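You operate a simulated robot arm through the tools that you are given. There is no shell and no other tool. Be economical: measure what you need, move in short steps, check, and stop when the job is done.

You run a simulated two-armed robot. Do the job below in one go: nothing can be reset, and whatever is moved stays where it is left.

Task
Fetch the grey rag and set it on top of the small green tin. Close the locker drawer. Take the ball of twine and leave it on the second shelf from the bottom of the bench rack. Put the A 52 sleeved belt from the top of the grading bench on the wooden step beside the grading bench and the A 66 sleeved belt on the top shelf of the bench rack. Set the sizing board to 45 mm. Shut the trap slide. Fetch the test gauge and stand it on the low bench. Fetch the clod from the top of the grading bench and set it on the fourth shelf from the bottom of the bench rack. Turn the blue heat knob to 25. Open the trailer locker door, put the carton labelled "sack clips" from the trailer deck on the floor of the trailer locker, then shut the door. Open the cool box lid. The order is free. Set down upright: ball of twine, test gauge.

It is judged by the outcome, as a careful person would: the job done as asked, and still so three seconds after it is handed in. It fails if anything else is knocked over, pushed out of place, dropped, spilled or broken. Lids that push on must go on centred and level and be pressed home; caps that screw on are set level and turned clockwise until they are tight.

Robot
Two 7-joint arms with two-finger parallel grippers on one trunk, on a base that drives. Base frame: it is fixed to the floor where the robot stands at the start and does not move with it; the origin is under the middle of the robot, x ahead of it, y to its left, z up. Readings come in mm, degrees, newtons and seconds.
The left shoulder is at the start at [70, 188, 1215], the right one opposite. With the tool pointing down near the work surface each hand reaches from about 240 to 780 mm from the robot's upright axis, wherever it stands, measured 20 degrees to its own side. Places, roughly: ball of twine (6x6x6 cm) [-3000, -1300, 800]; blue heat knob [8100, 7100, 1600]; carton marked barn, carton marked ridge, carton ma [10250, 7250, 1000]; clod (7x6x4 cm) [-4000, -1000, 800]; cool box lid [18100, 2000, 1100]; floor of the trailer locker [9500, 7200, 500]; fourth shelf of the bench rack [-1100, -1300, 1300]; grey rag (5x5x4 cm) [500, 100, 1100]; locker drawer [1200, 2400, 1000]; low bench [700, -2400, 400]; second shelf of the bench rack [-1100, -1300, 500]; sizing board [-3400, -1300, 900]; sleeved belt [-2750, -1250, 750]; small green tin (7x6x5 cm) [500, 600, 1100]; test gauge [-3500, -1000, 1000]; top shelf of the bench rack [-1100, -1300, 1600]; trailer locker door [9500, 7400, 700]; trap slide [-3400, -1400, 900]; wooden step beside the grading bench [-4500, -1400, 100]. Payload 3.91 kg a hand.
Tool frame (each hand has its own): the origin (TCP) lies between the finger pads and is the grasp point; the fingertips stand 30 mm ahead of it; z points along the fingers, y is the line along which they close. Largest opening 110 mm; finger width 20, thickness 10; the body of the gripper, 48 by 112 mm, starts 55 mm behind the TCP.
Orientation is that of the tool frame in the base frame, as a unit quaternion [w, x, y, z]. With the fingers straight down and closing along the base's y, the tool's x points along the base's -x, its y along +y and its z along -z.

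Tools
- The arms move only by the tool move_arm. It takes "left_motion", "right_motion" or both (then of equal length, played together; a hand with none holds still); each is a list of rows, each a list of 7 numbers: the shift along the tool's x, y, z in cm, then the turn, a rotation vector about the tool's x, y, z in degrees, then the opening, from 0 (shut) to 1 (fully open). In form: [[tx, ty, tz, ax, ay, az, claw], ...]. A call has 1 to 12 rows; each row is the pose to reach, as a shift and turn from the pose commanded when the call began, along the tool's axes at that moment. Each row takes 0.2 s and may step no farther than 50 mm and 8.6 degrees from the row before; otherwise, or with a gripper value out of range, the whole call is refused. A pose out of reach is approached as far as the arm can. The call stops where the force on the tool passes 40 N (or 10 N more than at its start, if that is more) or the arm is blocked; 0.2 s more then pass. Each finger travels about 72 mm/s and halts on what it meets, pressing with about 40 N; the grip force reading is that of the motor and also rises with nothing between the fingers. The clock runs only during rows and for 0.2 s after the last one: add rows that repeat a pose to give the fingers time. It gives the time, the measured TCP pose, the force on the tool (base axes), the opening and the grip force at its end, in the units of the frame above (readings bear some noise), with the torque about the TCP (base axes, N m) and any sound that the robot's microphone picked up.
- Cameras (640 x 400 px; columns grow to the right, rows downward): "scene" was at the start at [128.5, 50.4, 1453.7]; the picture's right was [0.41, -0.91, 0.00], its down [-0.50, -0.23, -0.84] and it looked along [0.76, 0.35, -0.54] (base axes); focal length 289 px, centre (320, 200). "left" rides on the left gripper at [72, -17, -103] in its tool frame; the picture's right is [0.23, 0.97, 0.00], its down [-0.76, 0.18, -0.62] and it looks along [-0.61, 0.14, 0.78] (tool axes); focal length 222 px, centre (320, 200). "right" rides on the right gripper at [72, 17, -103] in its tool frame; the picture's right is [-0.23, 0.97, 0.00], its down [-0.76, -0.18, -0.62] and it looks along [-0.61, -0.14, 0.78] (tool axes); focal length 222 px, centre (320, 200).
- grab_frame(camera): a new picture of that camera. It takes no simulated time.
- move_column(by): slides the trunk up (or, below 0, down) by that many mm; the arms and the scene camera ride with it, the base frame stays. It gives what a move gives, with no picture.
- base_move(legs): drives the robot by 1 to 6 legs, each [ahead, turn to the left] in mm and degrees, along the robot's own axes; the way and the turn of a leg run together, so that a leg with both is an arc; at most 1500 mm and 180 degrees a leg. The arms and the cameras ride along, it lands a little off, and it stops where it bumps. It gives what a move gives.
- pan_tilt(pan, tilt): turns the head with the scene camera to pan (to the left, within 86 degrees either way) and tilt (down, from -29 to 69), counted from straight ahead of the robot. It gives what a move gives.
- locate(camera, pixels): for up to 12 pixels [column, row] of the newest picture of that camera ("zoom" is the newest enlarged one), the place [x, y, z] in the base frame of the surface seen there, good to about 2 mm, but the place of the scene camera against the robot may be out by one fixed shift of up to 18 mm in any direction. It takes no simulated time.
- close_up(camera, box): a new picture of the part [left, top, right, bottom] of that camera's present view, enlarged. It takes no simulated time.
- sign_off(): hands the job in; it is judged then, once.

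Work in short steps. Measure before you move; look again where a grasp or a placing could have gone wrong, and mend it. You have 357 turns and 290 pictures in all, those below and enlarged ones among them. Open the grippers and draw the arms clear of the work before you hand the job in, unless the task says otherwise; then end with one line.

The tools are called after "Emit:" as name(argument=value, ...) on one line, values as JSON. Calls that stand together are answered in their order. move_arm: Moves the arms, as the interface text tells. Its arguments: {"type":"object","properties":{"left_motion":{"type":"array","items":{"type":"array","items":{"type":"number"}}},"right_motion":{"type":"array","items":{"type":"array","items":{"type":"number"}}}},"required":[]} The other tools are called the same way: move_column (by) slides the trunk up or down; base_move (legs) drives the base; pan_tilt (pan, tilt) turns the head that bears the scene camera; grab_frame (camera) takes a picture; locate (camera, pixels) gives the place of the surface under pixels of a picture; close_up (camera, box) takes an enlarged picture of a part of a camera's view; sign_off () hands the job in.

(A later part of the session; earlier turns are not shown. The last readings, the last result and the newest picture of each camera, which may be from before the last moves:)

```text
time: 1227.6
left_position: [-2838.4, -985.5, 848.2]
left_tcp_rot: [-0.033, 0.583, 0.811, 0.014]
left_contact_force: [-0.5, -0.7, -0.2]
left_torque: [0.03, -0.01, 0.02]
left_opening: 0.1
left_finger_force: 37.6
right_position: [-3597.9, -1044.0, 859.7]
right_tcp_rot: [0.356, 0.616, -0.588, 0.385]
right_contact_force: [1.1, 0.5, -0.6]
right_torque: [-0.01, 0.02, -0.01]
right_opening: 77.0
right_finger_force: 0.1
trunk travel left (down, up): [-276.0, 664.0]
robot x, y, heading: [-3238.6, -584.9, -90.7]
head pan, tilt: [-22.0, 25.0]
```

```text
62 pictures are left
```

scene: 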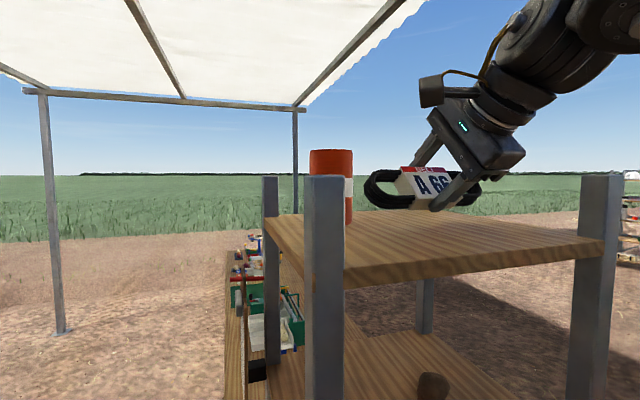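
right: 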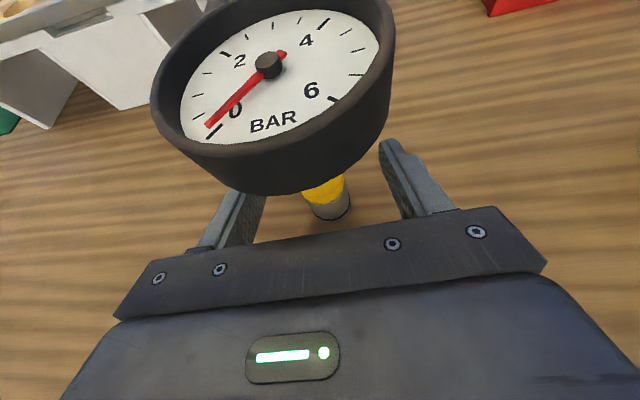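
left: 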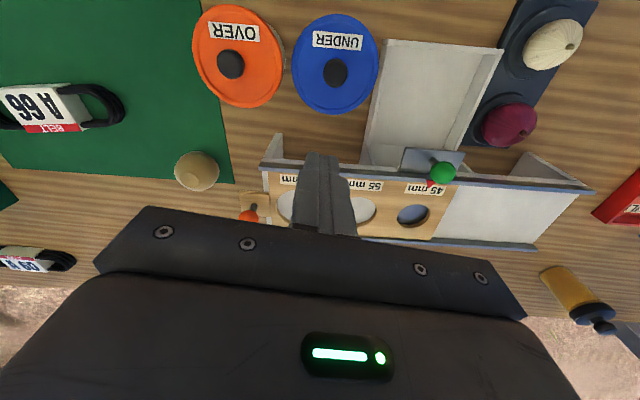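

In place around the handle. Close.

Emit:
move_arm(right_motion=[[0, 0, 0, 0, 0, 0, 0.5], [0, 0, 0, 0, 0, 0, 0.3], [0, 0, 0, 0, 0, 0, 0.15], [0, 0, 0, 0, 0, 0, 0.1], [0, 0, 0, 0, 0, 0, 0.1]])

Emit:
move_column(by=60)

Emit:
close_up(camera="scene", box=[180, 80, 480, 290])

```text
time: 1228.8
left_position: [-2839.4, -985.2, 848.9]
left_tcp_rot: [-0.032, 0.584, 0.811, 0.012]
left_contact_force: [-0.2, -0.3, 0.1]
left_torque: [0.01, 0.0, 0.01]
left_opening: 0.0
left_finger_force: 37.6
right_position: [-3597.4, -1045.0, 858.5]
right_tcp_rot: [0.356, 0.616, -0.587, 0.386]
right_contact_force: [2.1, -0.8, 1.6]
right_torque: [-0.03, 0.35, 0.25]
right_opening: 27.8
right_finger_force: 39.7
trunk travel left (down, up): [-276.0, 664.0]
robot x, y, heading: [-3238.6, -585.4, -90.5]
head pan, tilt: [-22.0, 25.0]
```

```text
time: 1229.8
left_position: [-2840.0, -986.1, 908.8]
left_tcp_rot: [-0.033, 0.584, 0.811, 0.012]
left_contact_force: [0.2, 0.0, -0.1]
left_torque: [0.0, 0.02, -0.01]
left_opening: 0.0
left_finger_force: 37.3
right_position: [-3597.9, -1044.3, 919.2]
right_tcp_rot: [0.356, 0.616, -0.588, 0.385]
right_contact_force: [-0.4, 0.1, -2.6]
right_torque: [0.03, -0.01, 0.03]
right_opening: 27.2
right_finger_force: 40.2
trunk travel left (down, up): [-336.0, 604.0]
robot x, y, heading: [-3237.4, -584.9, -90.4]
head pan, tilt: [-22.0, 25.0]
```

```text
1.90 times, centred on (330, 185) of scene
```

zoom: 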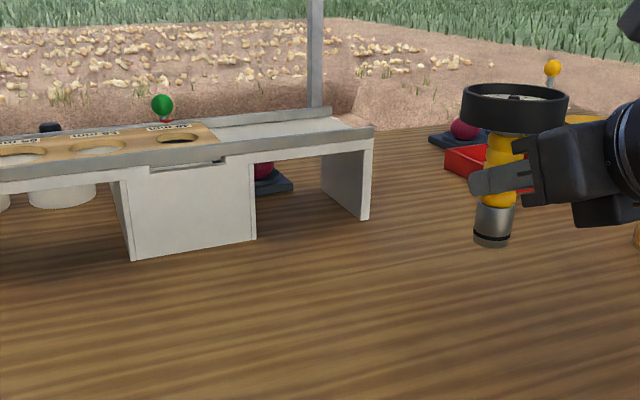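

The gauge is held upright, its base 58.5 mm below the TCP. I'll drive round to the low bench's west side.

Emit:
move_column(by=120)

Emit:
base_move(legs=[[-780, 0], [0, 90.4], [1500, 0], [1500, 0], [190, 0], [0, -90]])

Emit:
base_move(legs=[[1500, 0], [800, 0], [0, 90]])

Emit:
pan_tilt(pan=-35, tilt=35)

Emit:
grab_frame(camera="scene")

```text
time: 1231.3
left_position: [-2839.5, -985.7, 1028.5]
left_tcp_rot: [-0.033, 0.584, 0.811, 0.013]
left_contact_force: [0.6, -0.6, 0.3]
left_torque: [0.0, -0.03, -0.01]
left_opening: 0.0
left_finger_force: 37.6
right_position: [-3598.5, -1043.8, 1038.5]
right_tcp_rot: [0.356, 0.616, -0.588, 0.385]
right_contact_force: [0.3, -0.3, -2.1]
right_torque: [-0.01, 0.01, 0.0]
right_opening: 27.2
right_finger_force: 39.9
trunk travel left (down, up): [-456.0, 484.0]
robot x, y, heading: [-3240.6, -585.1, -90.6]
head pan, tilt: [-22.0, 25.0]
```

```text
time: 1255.1
left_position: [366.0, 578.6, 1028.3]
left_tcp_rot: [-0.035, -0.15, 0.988, -0.011]
left_contact_force: [-3.3, 0.0, 0.3]
left_torque: [-0.01, -0.05, -0.03]
left_opening: 0.1
left_finger_force: 37.7
right_position: [400.9, -184.1, 1038.5]
right_tcp_rot: [-0.011, 0.851, 0.004, 0.524]
right_contact_force: [0.2, -0.6, -2.4]
right_torque: [-0.01, 0.05, 0.01]
right_opening: 26.8
right_finger_force: 40.1
trunk travel left (down, up): [-456.0, 484.0]
robot x, y, heading: [-48.2, 189.7, -2.3]
head pan, tilt: [-22.0, 25.0]
stopped in leg 6: the force on the tool passed its limit (the readings are from after the stop); the commanded pose is now the measured one
```

```text
time: 1256.1
left_position: [364.4, 576.7, 1028.3]
left_tcp_rot: [-0.038, -0.152, 0.988, -0.012]
left_contact_force: [-15.7, 2.1, 10.3]
left_torque: [-0.09, -0.38, -0.09]
left_opening: 0.1
left_finger_force: 37.8
right_position: [405.3, -182.9, 1038.0]
right_tcp_rot: [-0.012, 0.852, 0.006, 0.524]
right_contact_force: [0.6, -0.8, -2.1]
right_torque: [0.02, 0.02, 0.0]
right_opening: 27.2
right_finger_force: 40.1
trunk travel left (down, up): [-456.0, 484.0]
robot x, y, heading: [-40.5, 190.9, -1.8]
head pan, tilt: [-22.0, 25.0]
stopped in leg 1: the force on the tool passed its limit (the readings are from after the stop); the commanded pose is now the measured one
```

```text
time: 1256.8
left_position: [366.2, 576.4, 1027.9]
left_tcp_rot: [-0.039, -0.152, 0.988, -0.012]
left_contact_force: [-20.8, -0.7, 5.2]
left_torque: [-0.02, -0.36, -0.22]
left_opening: 0.2
left_finger_force: 37.8
right_position: [406.5, -184.1, 1039.1]
right_tcp_rot: [-0.013, 0.85, 0.007, 0.526]
right_contact_force: [-0.3, 0.4, -2.9]
right_torque: [0.04, 0.0, 0.02]
right_opening: 26.9
right_finger_force: 39.9
trunk travel left (down, up): [-456.0, 484.0]
robot x, y, heading: [-41.8, 195.2, -2.2]
head pan, tilt: [-35.0, 35.0]
```

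```text
60 pictures are left
```

scene: 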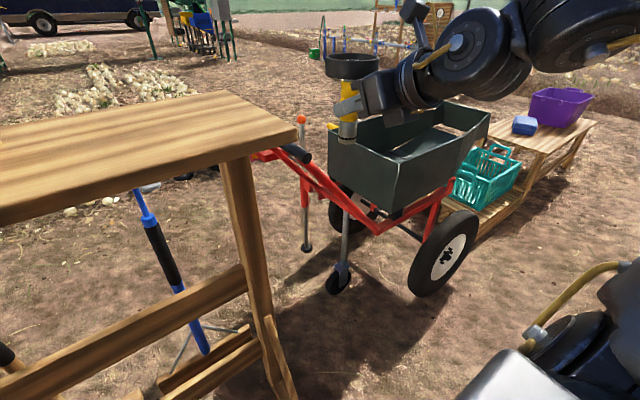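

The left hand has run against the first table's edge. I'll back off straight away and check the table.

Emit:
base_move(legs=[[-450, 0]])

Emit:
pan_tilt(pan=20, tilt=22)

Emit:
grab_frame(camera="scene")

Emit:
locate(camera="scene", pixels=[[320, 240], [250, 220]])

```text
time: 1259.5
left_position: [-79.9, 593.2, 1025.1]
left_tcp_rot: [-0.04, -0.148, 0.988, -0.012]
left_contact_force: [-0.6, 0.7, 0.4]
left_torque: [-0.03, 0.0, 0.01]
left_opening: 0.0
left_finger_force: 37.6
right_position: [-44.1, -167.7, 1038.2]
right_tcp_rot: [-0.01, 0.852, 0.003, 0.524]
right_contact_force: [-0.5, 0.3, -1.6]
right_torque: [-0.03, 0.0, 0.0]
right_opening: 27.0
right_finger_force: 40.4
trunk travel left (down, up): [-456.0, 484.0]
robot x, y, heading: [-489.4, 208.4, -2.4]
head pan, tilt: [-35.0, 35.0]
```

```text
time: 1260.8
left_position: [-79.0, 593.9, 1025.6]
left_tcp_rot: [-0.04, -0.15, 0.988, -0.012]
left_contact_force: [0.2, -0.1, -0.4]
left_torque: [-0.02, -0.06, 0.0]
left_opening: 0.3
left_finger_force: 37.8
right_position: [-43.4, -168.3, 1038.4]
right_tcp_rot: [-0.011, 0.852, 0.004, 0.523]
right_contact_force: [-0.3, 0.0, -2.8]
right_torque: [-0.04, 0.02, -0.02]
right_opening: 27.1
right_finger_force: 39.4
trunk travel left (down, up): [-456.0, 484.0]
robot x, y, heading: [-490.9, 208.9, -2.3]
head pan, tilt: [20.0, 22.0]
```

```text
59 pictures are left
```

scene: 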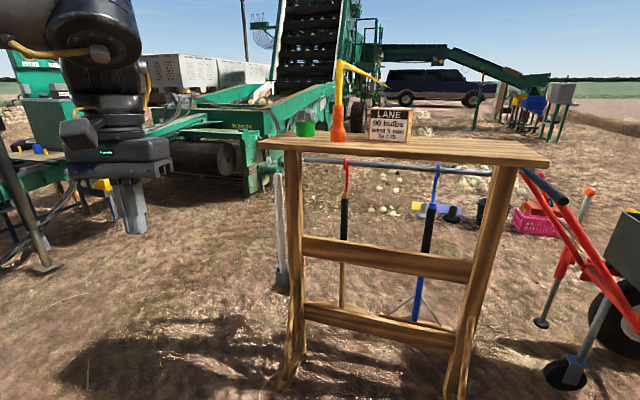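

```text
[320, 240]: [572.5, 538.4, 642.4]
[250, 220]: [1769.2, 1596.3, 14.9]
```

Emit:
close_up(camera="scene", box=[250, 90, 430, 180])

Emit:
locate(camera="zoom", pixels=[[60, 185], [180, 155], [185, 110], [315, 170], [520, 120], [180, 100]])

```text
3.56 times, centred on (340, 135) of scene
```

zoom: 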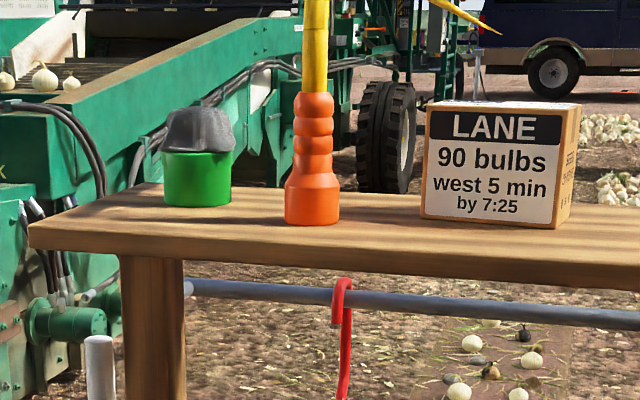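

```text
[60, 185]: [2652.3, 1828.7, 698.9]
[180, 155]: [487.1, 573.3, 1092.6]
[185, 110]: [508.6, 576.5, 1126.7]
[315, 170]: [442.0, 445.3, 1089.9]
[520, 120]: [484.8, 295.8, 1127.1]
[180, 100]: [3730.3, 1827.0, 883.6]
```

The table and everything on it are unmoved. I'll raise the trunk for clearance and take a safer line south.

Emit:
move_column(by=150)

Emit:
base_move(legs=[[0, -45], [640, 0], [0, -42.7], [1500, 0], [380, 0]])

Emit:
pan_tilt(pan=40, tilt=30)

Emit:
grab_frame(camera="scene")

```text
time: 1262.5
left_position: [-78.0, 593.9, 1176.3]
left_tcp_rot: [-0.039, -0.149, 0.988, -0.013]
left_contact_force: [-0.4, 0.5, 1.3]
left_torque: [0.03, -0.01, 0.04]
left_opening: 0.3
left_finger_force: 38.2
right_position: [-42.1, -166.7, 1187.9]
right_tcp_rot: [-0.011, 0.852, 0.004, 0.523]
right_contact_force: [-0.3, 0.7, -1.9]
right_torque: [0.02, 0.01, 0.0]
right_opening: 27.0
right_finger_force: 40.2
trunk travel left (down, up): [-606.0, 334.0]
robot x, y, heading: [-487.4, 208.4, -2.3]
head pan, tilt: [20.0, 22.0]
```

```text
time: 1279.2
left_position: [337.9, -2541.4, 1176.9]
left_tcp_rot: [-0.037, 0.577, 0.815, 0.019]
left_contact_force: [0.5, -0.5, 0.2]
left_torque: [0.02, 0.02, 0.0]
left_opening: 0.2
left_finger_force: 37.8
right_position: [-422.0, -2605.4, 1186.9]
right_tcp_rot: [0.355, 0.617, -0.588, 0.385]
right_contact_force: [-0.1, 0.8, -2.4]
right_torque: [0.02, 0.03, 0.01]
right_opening: 27.2
right_finger_force: 39.8
trunk travel left (down, up): [-606.0, 334.0]
robot x, y, heading: [-62.3, -2147.4, -90.0]
head pan, tilt: [20.0, 22.0]
```

```text
time: 1280.0
left_position: [338.9, -2541.9, 1175.3]
left_tcp_rot: [-0.036, 0.578, 0.815, 0.019]
left_contact_force: [0.6, -0.1, 1.1]
left_torque: [-0.01, 0.02, -0.02]
left_opening: 0.0
left_finger_force: 37.9
right_position: [-421.5, -2606.5, 1188.4]
right_tcp_rot: [0.355, 0.617, -0.588, 0.384]
right_contact_force: [0.0, -0.2, -2.0]
right_torque: [0.05, -0.02, 0.0]
right_opening: 27.1
right_finger_force: 40.0
trunk travel left (down, up): [-606.0, 334.0]
robot x, y, heading: [-62.1, -2148.5, -90.1]
head pan, tilt: [40.0, 30.0]
```

```text
57 pictures are left
```

scene: 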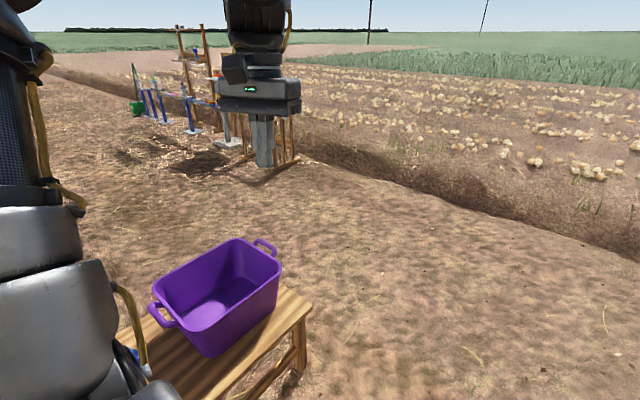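

Emit:
base_move(legs=[[0, 90]])

Emit:
pan_tilt(pan=-15, tilt=45)

Emit:
grab_frame(camera="scene")

Emit:
grab_frame(camera="right")

```text
time: 1284.3
left_position: [327.5, -1741.5, 1176.2]
left_tcp_rot: [-0.04, -0.175, 0.984, -0.013]
left_contact_force: [0.4, 0.0, -0.3]
left_torque: [0.04, 0.0, 0.03]
left_opening: 0.0
left_finger_force: 37.3
right_position: [404.4, -2499.9, 1187.5]
right_tcp_rot: [-0.025, 0.852, 0.027, 0.522]
right_contact_force: [-0.5, -0.1, -2.3]
right_torque: [-0.01, 0.02, 0.01]
right_opening: 27.1
right_finger_force: 39.9
trunk travel left (down, up): [-606.0, 334.0]
robot x, y, heading: [-63.9, -2148.8, 0.6]
head pan, tilt: [40.0, 30.0]
```

```text
time: 1285.5
left_position: [328.3, -1740.6, 1175.1]
left_tcp_rot: [-0.039, -0.175, 0.984, -0.013]
left_contact_force: [-0.3, -0.2, 0.5]
left_torque: [-0.02, 0.02, 0.01]
left_opening: 0.2
left_finger_force: 37.6
right_position: [405.2, -2499.5, 1189.0]
right_tcp_rot: [-0.025, 0.851, 0.027, 0.524]
right_contact_force: [0.2, 0.5, -1.3]
right_torque: [0.01, 0.07, -0.04]
right_opening: 26.9
right_finger_force: 40.1
trunk travel left (down, up): [-606.0, 334.0]
robot x, y, heading: [-57.8, -2147.4, 0.7]
head pan, tilt: [-15.0, 45.0]
```

```text
56 pictures are left
```

scene: 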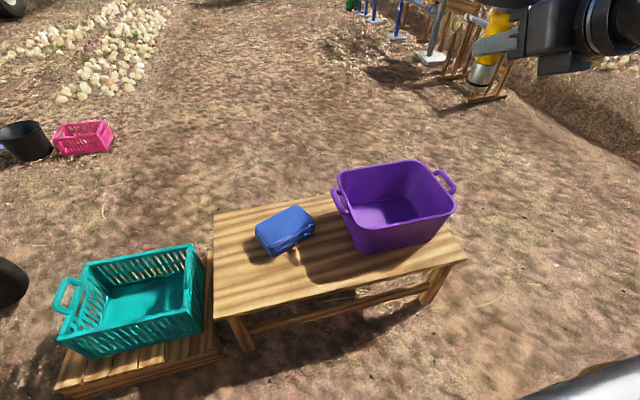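

```text
55 pictures are left
```

right: 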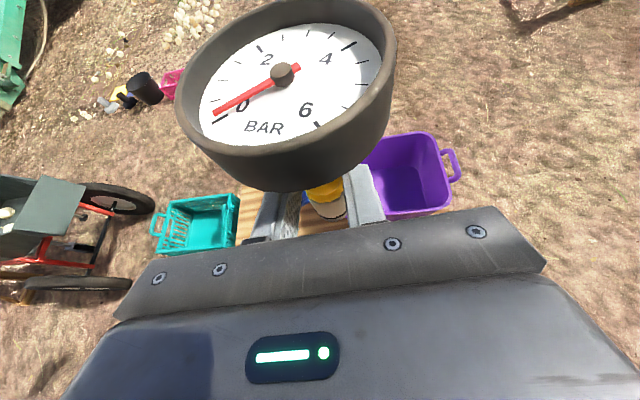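

Emit:
locate(camera="scene", pixels=[[217, 215], [225, 315], [255, 270], [300, 270], [330, 275], [455, 255], [240, 225], [285, 225], [340, 215], [225, 260], [360, 250], [280, 290]])

```text
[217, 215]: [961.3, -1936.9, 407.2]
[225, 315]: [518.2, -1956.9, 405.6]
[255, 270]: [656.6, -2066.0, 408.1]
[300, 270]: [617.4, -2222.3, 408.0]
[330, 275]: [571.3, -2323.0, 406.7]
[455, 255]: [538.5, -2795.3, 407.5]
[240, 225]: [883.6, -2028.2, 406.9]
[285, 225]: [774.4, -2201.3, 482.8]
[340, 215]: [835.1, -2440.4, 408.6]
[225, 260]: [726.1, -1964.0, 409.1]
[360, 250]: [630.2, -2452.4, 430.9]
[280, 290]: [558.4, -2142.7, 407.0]
```

Low bench: top z≈399, x 518–960; free strip near (580,−2110). I'll lower the right arm itself by 250 mm (so the left stays high), then drive to line up.

Emit:
move_arm(right_motion=[[-3.8, 0, 1.8, 0, 0, 0, 0.1], [-7.5, 0, 3.65, 0, 0, 0, 0.1], [-11.3, 0, 5.5, 0, 0, 0, 0.1], [-15, 0, 7.3, 0, 0, 0, 0.1], [-18.8, 0, 9.1, 0, 0, 0, 0.1], [-22.5, 0, 11, 0, 0, 0, 0.1]])

```text
time: 1286.9
left_position: [328.2, -1738.9, 1175.7]
left_tcp_rot: [-0.039, -0.174, 0.984, -0.015]
left_contact_force: [0.2, 0.7, -0.7]
left_torque: [-0.05, -0.02, 0.01]
left_opening: 0.0
left_finger_force: 37.7
right_position: [421.0, -2530.1, 973.8]
right_tcp_rot: [-0.023, 0.851, 0.026, 0.524]
right_contact_force: [-0.1, -0.1, -1.6]
right_torque: [-0.04, 0.03, -0.05]
right_opening: 27.0
right_finger_force: 39.9
right hand out of reach, approached as far as the arm can: row 2, 3, 4, 5, 6
trunk travel left (down, up): [-606.0, 334.0]
robot x, y, heading: [-61.2, -2150.5, 0.6]
head pan, tilt: [-15.0, 45.0]
```

Emit:
move_arm(left_motion=[[3, 0, -2, 0, 0, 0, 0], [6, 0, -4, 0, 0, 0, 0], [9, 0, -6, 0, 0, 0, 0], [12, 0, -8, 0, 0, 0, 0]])

Emit:
pan_tilt(pan=35, tilt=35)

Emit:
grab_frame(camera="scene")

```text
time: 1287.9
left_position: [216.2, -1793.5, 1214.5]
left_tcp_rot: [-0.038, -0.175, 0.984, -0.014]
left_contact_force: [0.5, 0.4, 0.9]
left_torque: [-0.01, 0.0, -0.01]
left_opening: 0.1
left_finger_force: 37.9
left hand out of reach, approached as far as the arm can: row 1, 2, 3, 4
right_position: [421.5, -2532.8, 973.6]
right_tcp_rot: [-0.025, 0.851, 0.026, 0.524]
right_contact_force: [-0.5, 0.1, -1.7]
right_torque: [0.03, 0.02, -0.01]
right_opening: 27.2
right_finger_force: 39.7
trunk travel left (down, up): [-606.0, 334.0]
robot x, y, heading: [-60.9, -2149.3, 0.5]
head pan, tilt: [-15.0, 45.0]
```

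```text
time: 1289.1
left_position: [218.4, -1791.7, 1214.3]
left_tcp_rot: [-0.039, -0.174, 0.984, -0.014]
left_contact_force: [-0.7, -0.1, -0.1]
left_torque: [0.03, -0.01, -0.01]
left_opening: 0.0
left_finger_force: 37.4
right_position: [422.0, -2532.2, 973.1]
right_tcp_rot: [-0.025, 0.852, 0.027, 0.522]
right_contact_force: [0.5, -0.3, -2.8]
right_torque: [0.02, 0.04, 0.02]
right_opening: 26.8
right_finger_force: 40.3
trunk travel left (down, up): [-606.0, 334.0]
robot x, y, heading: [-61.0, -2147.4, 0.6]
head pan, tilt: [35.0, 35.0]
```

```text
54 pictures are left
```

scene: 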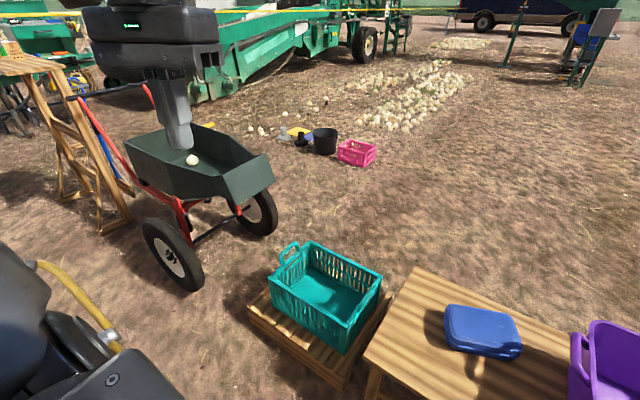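

Emit:
locate(camera="scene", pixels=[[235, 200], [140, 185], [270, 180], [175, 260], [280, 290], [250, 315], [330, 260], [345, 340], [455, 345], [515, 350], [450, 310], [370, 355]])

```text
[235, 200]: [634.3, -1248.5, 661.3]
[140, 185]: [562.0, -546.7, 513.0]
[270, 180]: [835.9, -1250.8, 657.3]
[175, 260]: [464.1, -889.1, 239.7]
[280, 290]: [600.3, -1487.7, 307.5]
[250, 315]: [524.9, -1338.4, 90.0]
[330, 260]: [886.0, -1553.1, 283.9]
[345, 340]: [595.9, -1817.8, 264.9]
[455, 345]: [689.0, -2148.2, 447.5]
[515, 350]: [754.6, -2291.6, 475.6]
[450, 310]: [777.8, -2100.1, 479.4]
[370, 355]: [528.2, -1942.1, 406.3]
```

Clear of the wheelbarrow tray (z≈661). I'll move the base to about (87,−1725), facing east.

Emit:
base_move(legs=[[0, 70], [447, 0], [0, -70.6]])

Emit:
pan_tilt(pan=-30, tilt=45)

Emit:
grab_frame(camera="scene")

```text
time: 1297.9
left_position: [374.1, -1373.1, 1214.2]
left_tcp_rot: [-0.039, -0.168, 0.985, -0.014]
left_contact_force: [0.4, 0.0, 0.0]
left_torque: [-0.01, 0.01, -0.01]
left_opening: 0.0
left_finger_force: 37.6
right_position: [569.1, -2115.6, 973.1]
right_tcp_rot: [-0.021, 0.851, 0.021, 0.524]
right_contact_force: [1.5, 0.6, -2.2]
right_torque: [-0.02, 0.05, 0.02]
right_opening: 27.4
right_finger_force: 39.9
trunk travel left (down, up): [-606.0, 334.0]
robot x, y, heading: [88.8, -1723.9, -0.1]
head pan, tilt: [35.0, 35.0]
```

```text
time: 1299.2
left_position: [374.8, -1373.6, 1213.8]
left_tcp_rot: [-0.038, -0.169, 0.985, -0.013]
left_contact_force: [0.2, 0.4, -0.2]
left_torque: [0.03, 0.01, -0.01]
left_opening: 0.0
left_finger_force: 37.6
right_position: [569.7, -2116.8, 974.3]
right_tcp_rot: [-0.021, 0.852, 0.021, 0.523]
right_contact_force: [0.2, 0.5, -2.2]
right_torque: [-0.04, 0.01, 0.01]
right_opening: 27.1
right_finger_force: 40.1
trunk travel left (down, up): [-606.0, 334.0]
robot x, y, heading: [90.0, -1723.7, -0.2]
head pan, tilt: [-30.0, 45.0]
```

```text
53 pictures are left
```

scene: 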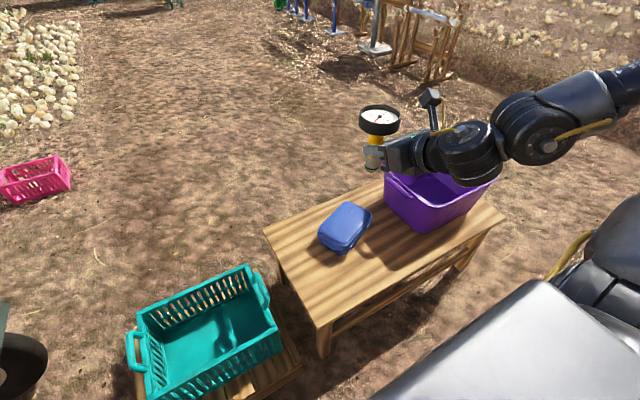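

Emit:
locate(camera="scene", pixels=[[410, 155], [470, 155], [545, 130], [600, 100], [318, 240], [318, 325], [345, 255], [385, 195], [268, 230], [370, 225]])

```text
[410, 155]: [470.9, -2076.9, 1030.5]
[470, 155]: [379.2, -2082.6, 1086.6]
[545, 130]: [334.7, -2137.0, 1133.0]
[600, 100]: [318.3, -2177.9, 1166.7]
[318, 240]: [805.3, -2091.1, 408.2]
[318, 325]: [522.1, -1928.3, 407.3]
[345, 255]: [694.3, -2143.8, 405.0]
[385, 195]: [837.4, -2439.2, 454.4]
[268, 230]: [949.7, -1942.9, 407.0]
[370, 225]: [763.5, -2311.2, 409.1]
```

The arm is west of the bench edge; clear. I'll lower the trunk 400, then 105.

Emit:
move_column(by=-400)

Emit:
move_column(by=-100)

Emit:
grab_frame(camera="right")

Emit:
grab_frame(camera="scene")

```text
time: 1303.1
left_position: [375.1, -1371.8, 814.0]
left_tcp_rot: [-0.039, -0.168, 0.985, -0.014]
left_contact_force: [0.0, -0.6, -0.4]
left_torque: [0.01, 0.01, 0.0]
left_opening: 0.1
left_finger_force: 37.9
right_position: [568.7, -2117.0, 573.0]
right_tcp_rot: [-0.021, 0.851, 0.021, 0.524]
right_contact_force: [-0.2, 0.6, -2.3]
right_torque: [-0.01, 0.05, 0.01]
right_opening: 27.3
right_finger_force: 40.8
trunk travel left (down, up): [-206.0, 734.0]
robot x, y, heading: [91.9, -1725.8, 0.0]
head pan, tilt: [-30.0, 45.0]
```

```text
time: 1304.4
left_position: [373.6, -1372.4, 714.5]
left_tcp_rot: [-0.039, -0.168, 0.985, -0.013]
left_contact_force: [0.1, 0.6, 0.0]
left_torque: [0.01, -0.02, 0.01]
left_opening: 0.4
left_finger_force: 37.5
right_position: [569.6, -2116.0, 474.0]
right_tcp_rot: [-0.021, 0.851, 0.02, 0.524]
right_contact_force: [-0.4, -0.3, -1.8]
right_torque: [0.02, 0.02, 0.02]
right_opening: 27.1
right_finger_force: 39.8
trunk travel left (down, up): [-106.0, 834.0]
robot x, y, heading: [88.3, -1724.9, -0.1]
head pan, tilt: [-30.0, 45.0]
```

```text
52 pictures are left
```

right: 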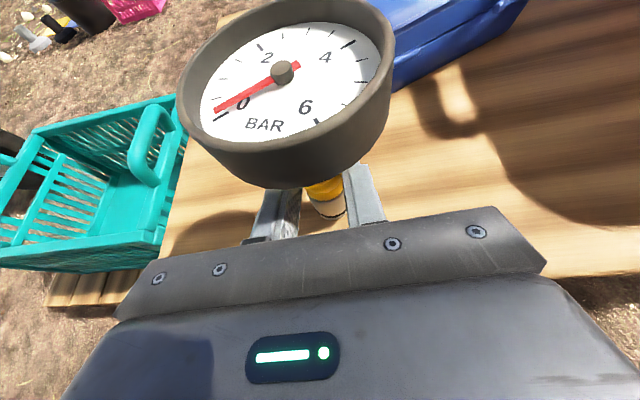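

```text
51 pictures are left
```

scene: 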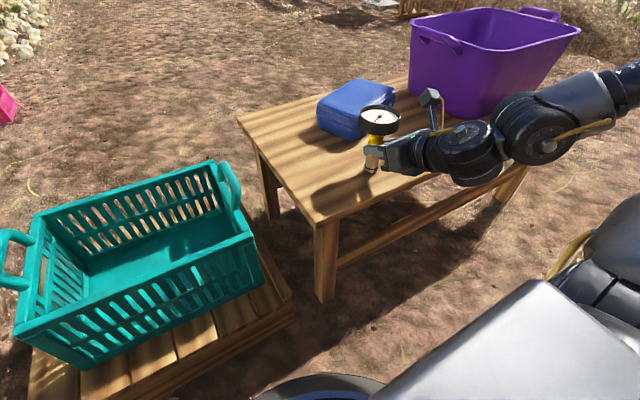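

Emit:
move_column(by=-13)

Emit:
move_column(by=-3)

```text
time: 1305.0
left_position: [372.9, -1372.4, 702.5]
left_tcp_rot: [-0.037, -0.167, 0.985, -0.014]
left_contact_force: [-0.3, 0.2, 0.7]
left_torque: [-0.02, -0.01, 0.0]
left_opening: 0.3
left_finger_force: 37.8
right_position: [569.3, -2114.5, 466.3]
right_tcp_rot: [-0.02, 0.849, 0.021, 0.528]
right_contact_force: [0.1, -2.0, 28.7]
right_torque: [-0.42, -0.34, -0.06]
right_opening: 27.3
right_finger_force: 40.2
trunk travel left (down, up): [-93.0, 847.0]
robot x, y, heading: [92.6, -1721.8, -0.2]
head pan, tilt: [-30.0, 45.0]
```

```text
time: 1305.5
left_position: [372.7, -1372.3, 698.1]
left_tcp_rot: [-0.037, -0.168, 0.985, -0.014]
left_contact_force: [0.4, -0.7, -0.3]
left_torque: [0.05, -0.02, 0.03]
left_opening: 0.1
left_finger_force: 37.7
right_position: [568.9, -2115.3, 460.3]
right_tcp_rot: [-0.019, 0.85, 0.02, 0.526]
right_contact_force: [3.8, -4.8, 28.6]
right_torque: [-0.51, -0.72, -0.06]
right_opening: 27.3
right_finger_force: 39.9
trunk travel left (down, up): [-90.0, 850.0]
robot x, y, heading: [92.1, -1722.6, -0.2]
head pan, tilt: [-30.0, 45.0]
```

On the bench (28 N). I'll ease up 2 mm, open, and look.

Emit:
move_column(by=2)

Emit:
move_arm(right_motion=[[0, 0, 0, 0, 0, 0, 0.3], [0, 0, 0, 0, 0, 0, 0.45], [0, 0, 0, 0, 0, 0, 0.6], [0, 0, 0, 0, 0, 0, 0.7]])

Emit:
base_move(legs=[[-250, 0]])

Emit:
grab_frame(camera="scene")

```text
time: 1306.0
left_position: [373.6, -1372.4, 700.0]
left_tcp_rot: [-0.038, -0.168, 0.985, -0.014]
left_contact_force: [0.3, -0.1, 0.0]
left_torque: [-0.01, 0.0, -0.03]
left_opening: 0.0
left_finger_force: 37.7
right_position: [567.5, -2115.9, 460.1]
right_tcp_rot: [-0.02, 0.851, 0.021, 0.524]
right_contact_force: [7.7, -2.8, 20.3]
right_torque: [-0.38, -1.12, -0.06]
right_opening: 27.2
right_finger_force: 40.0
trunk travel left (down, up): [-92.0, 848.0]
robot x, y, heading: [90.5, -1721.5, -0.3]
head pan, tilt: [-30.0, 45.0]
```

```text
time: 1307.0
left_position: [374.1, -1373.5, 700.9]
left_tcp_rot: [-0.039, -0.168, 0.985, -0.013]
left_contact_force: [-0.1, -0.1, 0.9]
left_torque: [-0.02, -0.01, 0.0]
left_opening: 0.1
left_finger_force: 37.8
right_position: [569.0, -2115.1, 459.5]
right_tcp_rot: [-0.022, 0.852, 0.022, 0.523]
right_contact_force: [-0.1, -0.6, -0.5]
right_torque: [0.01, 0.0, 0.0]
right_opening: 76.8
right_finger_force: 0.1
trunk travel left (down, up): [-92.0, 848.0]
robot x, y, heading: [91.6, -1721.7, 0.1]
head pan, tilt: [-30.0, 45.0]
```

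```text
time: 1308.9
left_position: [126.0, -1373.3, 700.4]
left_tcp_rot: [-0.038, -0.167, 0.985, -0.013]
left_contact_force: [-0.3, 0.1, -0.3]
left_torque: [0.02, 0.05, 0.0]
left_opening: 0.0
left_finger_force: 38.0
right_position: [320.1, -2115.5, 459.9]
right_tcp_rot: [-0.022, 0.851, 0.021, 0.524]
right_contact_force: [0.1, -0.2, -0.3]
right_torque: [0.0, 0.01, 0.01]
right_opening: 76.9
right_finger_force: 0.0
trunk travel left (down, up): [-92.0, 848.0]
robot x, y, heading: [-158.5, -1723.0, -0.1]
head pan, tilt: [-30.0, 45.0]
```

```text
50 pictures are left
```

scene: 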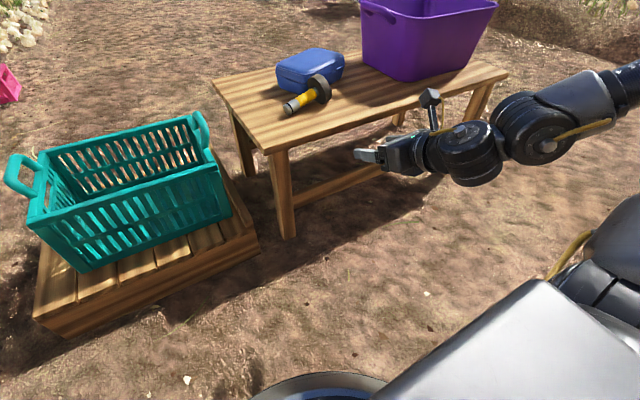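

The gauge has tipped over on the bench, so I need to re-stand it. I'll look closely.

Emit:
close_up(camera="scene", box=[240, 40, 400, 140])

Emit:
locate(camera="zoom", pixels=[[195, 270], [225, 245], [265, 215], [310, 185], [290, 150], [300, 225], [205, 255], [245, 230], [330, 170], [340, 300], [270, 255]])

Emit:
grab_frame(camera="right")

```text
4.00 times, centred on (320, 90) of scene
```

zoom: 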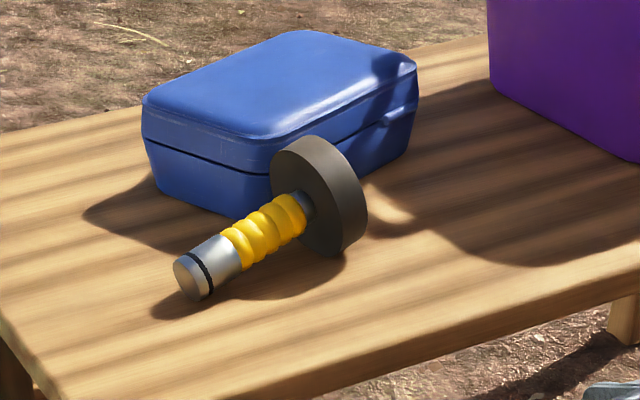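

```text
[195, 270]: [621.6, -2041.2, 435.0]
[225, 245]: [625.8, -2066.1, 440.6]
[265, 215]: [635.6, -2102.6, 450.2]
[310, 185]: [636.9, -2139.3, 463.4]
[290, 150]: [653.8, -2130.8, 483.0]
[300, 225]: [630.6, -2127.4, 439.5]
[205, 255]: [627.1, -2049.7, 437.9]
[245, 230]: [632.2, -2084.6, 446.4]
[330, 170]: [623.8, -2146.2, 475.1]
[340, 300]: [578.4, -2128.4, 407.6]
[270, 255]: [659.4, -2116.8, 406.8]
```

```text
48 pictures are left
```

right: 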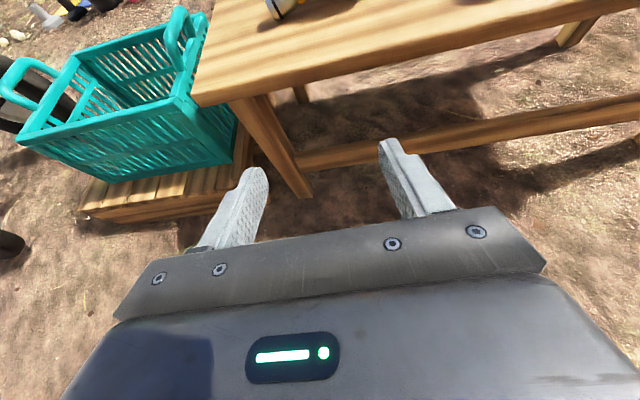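

The gauge lies with its dial toward −y, leaning by the blue box. To re-stand it I'll grip the handle from above on the bench's east side, then pitch the hand up so the dial rises. First I'll raise the trunk and reorient the hand.

Emit:
move_column(by=400)

Emit:
move_arm(right_motion=[[0, 0, -2, 0, -8.2, 0, 0.7], [0, 0, -4, 0, -16.4, 0, 0.7], [0, 0, -6, 0, -24.6, 0, 0.7], [0, 0, -8, 0, -32.8, 0, 0.7], [0, 0, -8, 0, -41, 0, 0.7], [0, 0, -8, 0, -49.2, 0, 0.7], [0, 0, -8, 0, -57.4, 0, 0.7], [0, 0, -8, 0, -63.5, 0, 0.7]])

Emit:
move_arm(right_motion=[[0, 0, 0, 0, 0, -8.2, 0.7], [0, 0, 0, 0, 0, -16.4, 0.7], [0, 0, 0, 0, 0, -24.6, 0.7], [0, 0, 0, 0, 0, -32.8, 0.7], [0, 0, 0, 0, 0, -41, 0.7], [0, 0, 0, 0, 0, -49.2, 0.7], [0, 0, 0, 0, 0, -57.4, 0.7], [0, 0, 0, 0, 0, -60, 0.7]])

Emit:
base_move(legs=[[0, -90], [1430, 0], [0, 90]])

Emit:
pan_tilt(pan=20, tilt=20)

Emit:
grab_frame(camera="scene")

```text
time: 1312.7
left_position: [123.8, -1372.2, 1100.8]
left_tcp_rot: [-0.038, -0.168, 0.985, -0.014]
left_contact_force: [0.5, 0.6, 0.1]
left_torque: [0.02, -0.04, 0.0]
left_opening: 0.0
left_finger_force: 37.3
right_position: [319.6, -2115.8, 859.4]
right_tcp_rot: [-0.021, 0.851, 0.021, 0.524]
right_contact_force: [0.5, 0.0, 0.1]
right_torque: [0.03, 0.02, 0.0]
right_opening: 77.0
right_finger_force: 0.0
trunk travel left (down, up): [-492.0, 448.0]
robot x, y, heading: [-154.4, -1723.6, -0.3]
head pan, tilt: [-30.0, 45.0]
```

```text
time: 1314.5
left_position: [125.0, -1373.4, 1100.2]
left_tcp_rot: [-0.039, -0.168, 0.985, -0.014]
left_contact_force: [0.4, 0.1, 1.0]
left_torque: [0.01, 0.03, 0.0]
left_opening: 0.0
left_finger_force: 37.6
right_position: [248.8, -2119.4, 895.4]
right_tcp_rot: [-0.006, 1.0, 0.029, -0.005]
right_contact_force: [0.4, 1.0, 0.0]
right_torque: [0.04, -0.03, -0.01]
right_opening: 76.8
right_finger_force: 0.0
right hand out of reach, approached as far as the arm can: row 1, 2
trunk travel left (down, up): [-492.0, 448.0]
robot x, y, heading: [-158.6, -1723.0, -0.2]
head pan, tilt: [-30.0, 45.0]
```

```text
time: 1316.3
left_position: [125.2, -1373.8, 1100.1]
left_tcp_rot: [-0.038, -0.168, 0.985, -0.014]
left_contact_force: [0.4, 0.8, -0.4]
left_torque: [0.0, 0.0, 0.01]
left_opening: 0.2
left_finger_force: 37.5
right_position: [247.5, -2119.8, 896.6]
right_tcp_rot: [-0.007, 0.851, 0.526, 0.0]
right_contact_force: [0.0, -0.4, 0.7]
right_torque: [-0.02, 0.03, -0.02]
right_opening: 76.7
right_finger_force: 0.0
trunk travel left (down, up): [-492.0, 448.0]
robot x, y, heading: [-156.7, -1722.3, 0.0]
head pan, tilt: [-30.0, 45.0]
```

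```text
time: 1331.2
left_position: [100.3, -2819.4, 1100.1]
left_tcp_rot: [-0.039, -0.169, 0.985, -0.014]
left_contact_force: [-0.3, 0.6, -0.1]
left_torque: [0.02, 0.02, 0.03]
left_opening: 0.1
left_finger_force: 37.2
right_position: [225.6, -3567.0, 894.9]
right_tcp_rot: [-0.007, 0.851, 0.525, 0.001]
right_contact_force: [-0.5, 0.3, 0.4]
right_torque: [0.02, -0.01, 0.0]
right_opening: 77.1
right_finger_force: 0.0
trunk travel left (down, up): [-492.0, 448.0]
robot x, y, heading: [-178.6, -3168.7, -0.3]
head pan, tilt: [-30.0, 45.0]
```

```text
time: 1332.4
left_position: [100.4, -2820.2, 1100.1]
left_tcp_rot: [-0.039, -0.169, 0.985, -0.013]
left_contact_force: [-0.4, 0.3, -0.1]
left_torque: [0.0, -0.01, -0.01]
left_opening: 0.0
left_finger_force: 38.1
right_position: [225.1, -3566.6, 896.0]
right_tcp_rot: [-0.007, 0.851, 0.526, 0.001]
right_contact_force: [0.0, -0.3, 0.6]
right_torque: [0.03, -0.03, -0.02]
right_opening: 77.2
right_finger_force: 0.1
trunk travel left (down, up): [-492.0, 448.0]
robot x, y, heading: [-180.9, -3169.1, 0.0]
head pan, tilt: [20.0, 20.0]
```

```text
47 pictures are left
```

scene: 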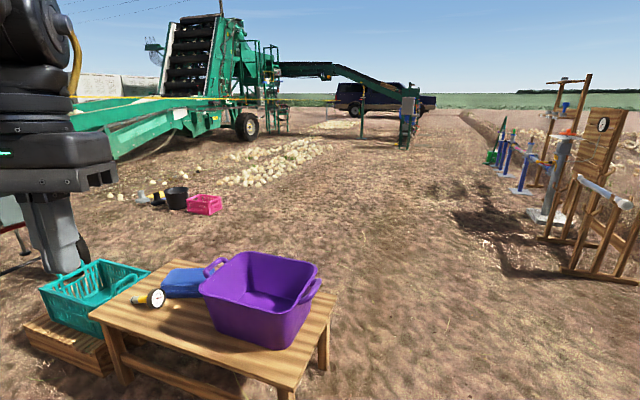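

Emit:
locate(camera="scene", pixels=[[620, 282], [570, 270], [545, 222], [550, 240], [325, 365], [450, 260]])

```text
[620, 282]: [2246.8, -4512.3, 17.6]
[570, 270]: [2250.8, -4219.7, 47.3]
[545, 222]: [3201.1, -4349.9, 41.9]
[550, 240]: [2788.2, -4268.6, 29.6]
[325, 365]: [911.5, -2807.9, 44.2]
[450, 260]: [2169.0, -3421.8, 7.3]
```

Emit:
base_move(legs=[[1426, 0], [0, 90], [1000, 0], [0, 120]])

Emit:
grab_frame(camera="right")

```text
time: 1345.7
left_position: [888.4, -2571.9, 1097.8]
left_tcp_rot: [0.008, 0.829, -0.557, 0.037]
left_contact_force: [-0.1, 0.3, -0.2]
left_torque: [-0.05, 0.0, 0.0]
left_opening: 0.0
left_finger_force: 37.6
right_position: [1628.1, -2413.0, 893.4]
right_tcp_rot: [-0.005, 0.208, 0.978, -0.007]
right_contact_force: [0.3, 0.0, 0.6]
right_torque: [-0.03, 0.0, -0.03]
right_opening: 77.0
right_finger_force: 0.0
trunk travel left (down, up): [-492.0, 448.0]
robot x, y, heading: [1257.5, -2841.9, 101.1]
head pan, tilt: [20.0, 20.0]
stopped in leg 3: the robot was blocked; the commanded pose is now the measured one
```

```text
46 pictures are left
```

right: 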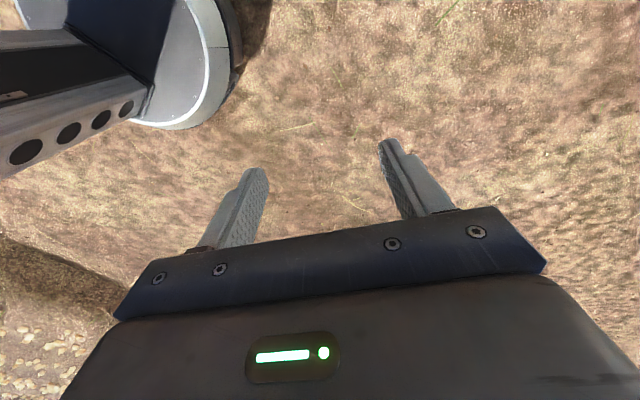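

Blocked: the base may have touched the bench's corner leg. I'll check the bench.

Emit:
pan_tilt(pan=50, tilt=45)

Emit:
grab_frame(camera="scene")

Emit:
locate(camera="scene", pixels=[[200, 200], [320, 200], [320, 300], [420, 200], [300, 100]])

```text
time: 1346.6
left_position: [886.5, -2575.2, 1098.1]
left_tcp_rot: [0.007, 0.83, -0.556, 0.036]
left_contact_force: [0.7, -0.2, 0.5]
left_torque: [-0.03, -0.02, -0.02]
left_opening: 0.1
left_finger_force: 37.4
right_position: [1627.7, -2416.0, 894.7]
right_tcp_rot: [-0.005, 0.207, 0.978, -0.006]
right_contact_force: [-0.6, 0.6, -0.6]
right_torque: [0.03, 0.01, 0.0]
right_opening: 77.0
right_finger_force: 0.2
trunk travel left (down, up): [-492.0, 448.0]
robot x, y, heading: [1256.7, -2840.9, 100.9]
head pan, tilt: [50.0, 45.0]
```

```text
45 pictures are left
```

scene: 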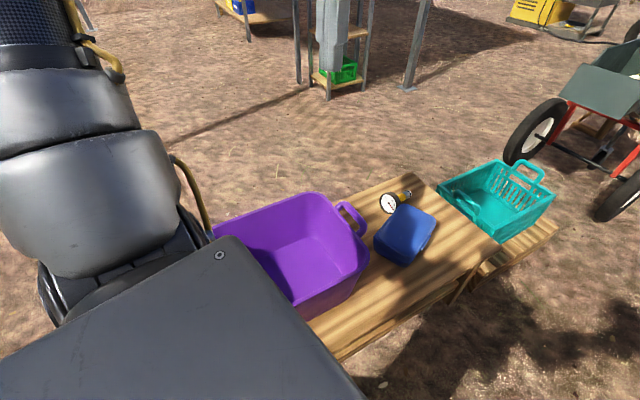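

```text
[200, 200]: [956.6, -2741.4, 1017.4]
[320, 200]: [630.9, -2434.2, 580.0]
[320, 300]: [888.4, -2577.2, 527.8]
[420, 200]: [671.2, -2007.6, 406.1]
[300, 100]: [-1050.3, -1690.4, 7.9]
```

Emit:
locate(camera="scene", pixels=[[345, 350], [490, 250], [418, 178], [375, 215], [388, 203], [405, 195], [395, 240], [430, 225], [410, 190], [350, 210]])

Emit:
close_up(camera="scene", box=[340, 160, 480, 280])

```text
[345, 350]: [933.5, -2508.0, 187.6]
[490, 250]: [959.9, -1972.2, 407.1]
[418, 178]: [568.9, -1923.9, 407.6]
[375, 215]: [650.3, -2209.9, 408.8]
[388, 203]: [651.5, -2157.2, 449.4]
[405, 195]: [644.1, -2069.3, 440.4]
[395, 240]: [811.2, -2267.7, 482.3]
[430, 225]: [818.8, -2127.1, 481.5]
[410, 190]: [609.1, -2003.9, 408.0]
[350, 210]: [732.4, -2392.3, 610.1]
```

```text
3.33 times, centred on (410, 220) of scene
```

zoom: 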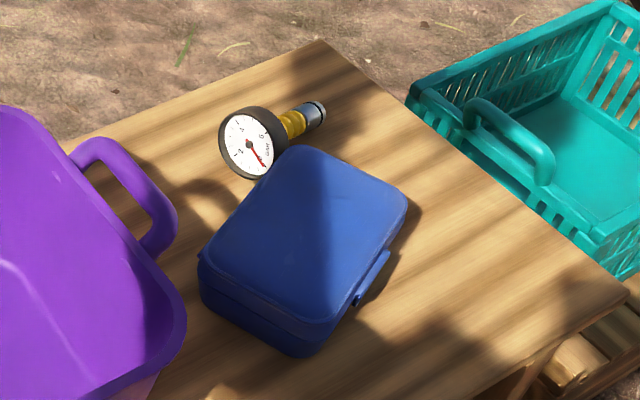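

The bench and items look unmoved. I'll swing wider around its corner.

Emit:
base_move(legs=[[-150, 0], [0, -41], [150, 0], [0, 30], [690, 0], [0, 119]])

Emit:
grab_frame(camera="right")

```text
time: 1360.7
left_position: [1220.5, -2589.7, 1097.9]
left_tcp_rot: [-0.024, 0.942, 0.334, 0.027]
left_contact_force: [0.2, 0.6, 0.7]
left_torque: [-0.02, 0.0, 0.02]
left_opening: 0.0
left_finger_force: 37.8
right_position: [853.2, -1927.4, 895.9]
right_tcp_rot: [0.001, -0.662, 0.75, -0.007]
right_contact_force: [0.0, -0.8, 0.1]
right_torque: [0.01, -0.03, -0.07]
right_opening: 76.7
right_finger_force: 0.0
trunk travel left (down, up): [-492.0, 448.0]
robot x, y, heading: [1367.7, -2165.3, -152.3]
head pan, tilt: [50.0, 45.0]
```

```text
43 pictures are left
```

right: 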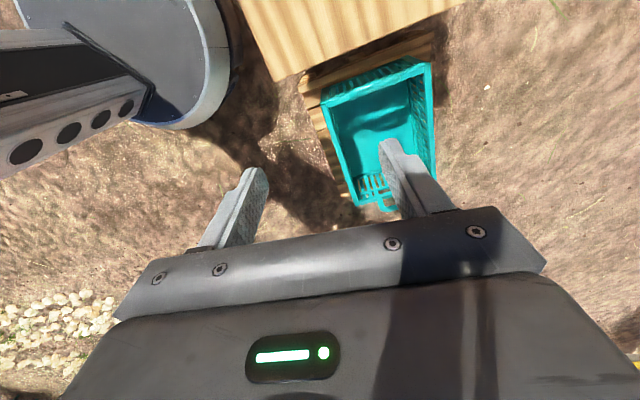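

I'll drive 105 mm forward and extend the hand over the gauge's handle.

Emit:
base_move(legs=[[105, 0]])

Emit:
move_arm(right_motion=[[3, 2.7, 0, 0, 0, 0, 0.7], [6, 5.4, 0, 0, 0, 0, 0.7], [9, 8, 0, 0, 0, 0, 0.7], [12, 10.7, 0, 0, 0, 0, 0.7], [12, 10.7, 5, 0, 0, 0, 0.7], [12, 10.7, 10, 0, 0, 0, 0.7], [12, 10.7, 15, 0, 0, 0, 0.7]])

Emit:
grab_frame(camera="right")

```text
time: 1361.9
left_position: [1126.3, -2639.1, 1098.9]
left_tcp_rot: [-0.025, 0.942, 0.335, 0.028]
left_contact_force: [0.0, -0.5, 0.1]
left_torque: [0.03, -0.03, 0.0]
left_opening: 0.0
left_finger_force: 37.4
right_position: [758.8, -1977.0, 893.0]
right_tcp_rot: [0.002, -0.663, 0.749, -0.007]
right_contact_force: [-0.7, 0.0, -0.7]
right_torque: [-0.02, 0.03, 0.01]
right_opening: 76.9
right_finger_force: 0.0
trunk travel left (down, up): [-492.0, 448.0]
robot x, y, heading: [1273.4, -2211.0, -152.5]
head pan, tilt: [50.0, 45.0]
```

```text
time: 1363.5
left_position: [1124.8, -2639.7, 1097.0]
left_tcp_rot: [-0.025, 0.941, 0.335, 0.028]
left_contact_force: [-0.6, -0.2, 0.9]
left_torque: [-0.01, -0.04, 0.01]
left_opening: 0.0
left_finger_force: 38.3
right_position: [639.3, -2084.8, 742.4]
right_tcp_rot: [0.003, -0.661, 0.75, -0.008]
right_contact_force: [0.6, -0.2, 0.3]
right_torque: [-0.01, -0.02, -0.01]
right_opening: 76.9
right_finger_force: 0.1
trunk travel left (down, up): [-492.0, 448.0]
robot x, y, heading: [1272.0, -2209.7, -152.3]
head pan, tilt: [50.0, 45.0]
```

```text
42 pictures are left
```

right: 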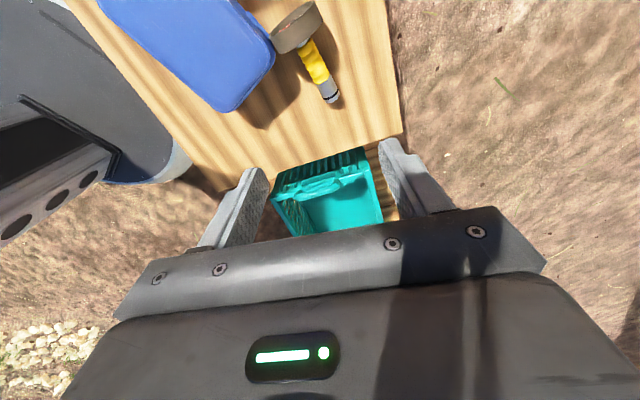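

Emit:
locate(camera="right", pixels=[[330, 95], [322, 75], [316, 62], [310, 50], [305, 40], [313, 68], [328, 65], [285, 30], [300, 15]])

Emit:
close_up(camera="right", box=[250, 0, 370, 120])

```text
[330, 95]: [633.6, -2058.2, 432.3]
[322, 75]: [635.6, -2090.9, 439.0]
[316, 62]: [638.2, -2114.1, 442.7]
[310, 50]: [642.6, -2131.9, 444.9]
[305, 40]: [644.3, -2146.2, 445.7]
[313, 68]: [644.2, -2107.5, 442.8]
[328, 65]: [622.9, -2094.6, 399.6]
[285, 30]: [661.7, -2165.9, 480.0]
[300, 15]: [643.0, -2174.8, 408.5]
```

```text
3.33 times, centred on (310, 60) of right
```

zoom: 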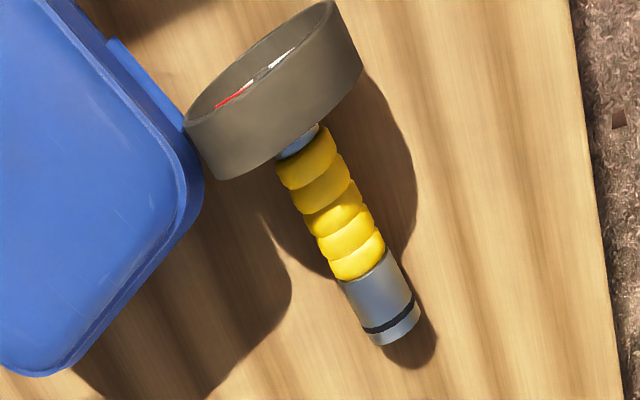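

The handle's axis runs about (0.12,−0.98) with centre (639,−2103,428). I'll rotate −14° to align, and descend to 50 mm above.

Emit:
move_arm(right_motion=[[0.9, 0, 4, 0, 0, -5, 0.7], [1.8, 0, 8, 0, 0, -10, 0.7], [1.8, 0, 12.5, 0, 0, -14, 0.7], [1.8, 0, 17, 0, 0, -14, 0.7], [1.8, 0, 21.5, 0, 0, -14, 0.7], [1.8, 0, 25, 0, 0, -14, 0.7]])

Emit:
grab_frame(camera="right")

```text
time: 1364.9
left_position: [1127.1, -2638.1, 1097.4]
left_tcp_rot: [-0.025, 0.941, 0.335, 0.026]
left_contact_force: [0.1, 0.1, -0.5]
left_torque: [-0.03, 0.01, -0.03]
left_opening: 0.0
left_finger_force: 37.9
right_position: [663.2, -2065.9, 607.0]
right_tcp_rot: [-0.001, 0.749, -0.663, 0.008]
right_contact_force: [-0.7, -0.4, -0.2]
right_torque: [0.01, -0.02, 0.0]
right_opening: 77.0
right_finger_force: 0.0
right hand out of reach, approached as far as the arm can: row 3, 4, 5, 6
trunk travel left (down, up): [-492.0, 448.0]
robot x, y, heading: [1273.0, -2213.5, -152.4]
head pan, tilt: [50.0, 45.0]
```

```text
40 pictures are left
```

right: 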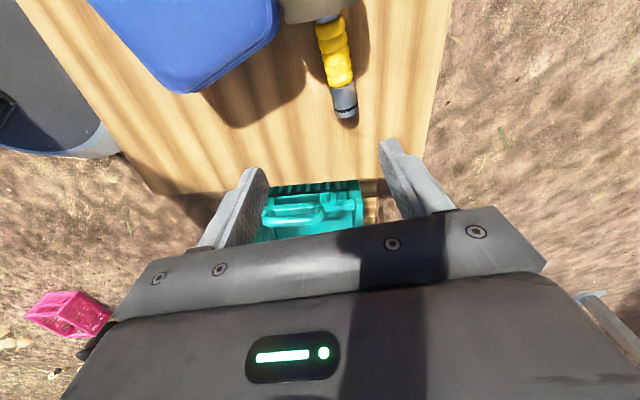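

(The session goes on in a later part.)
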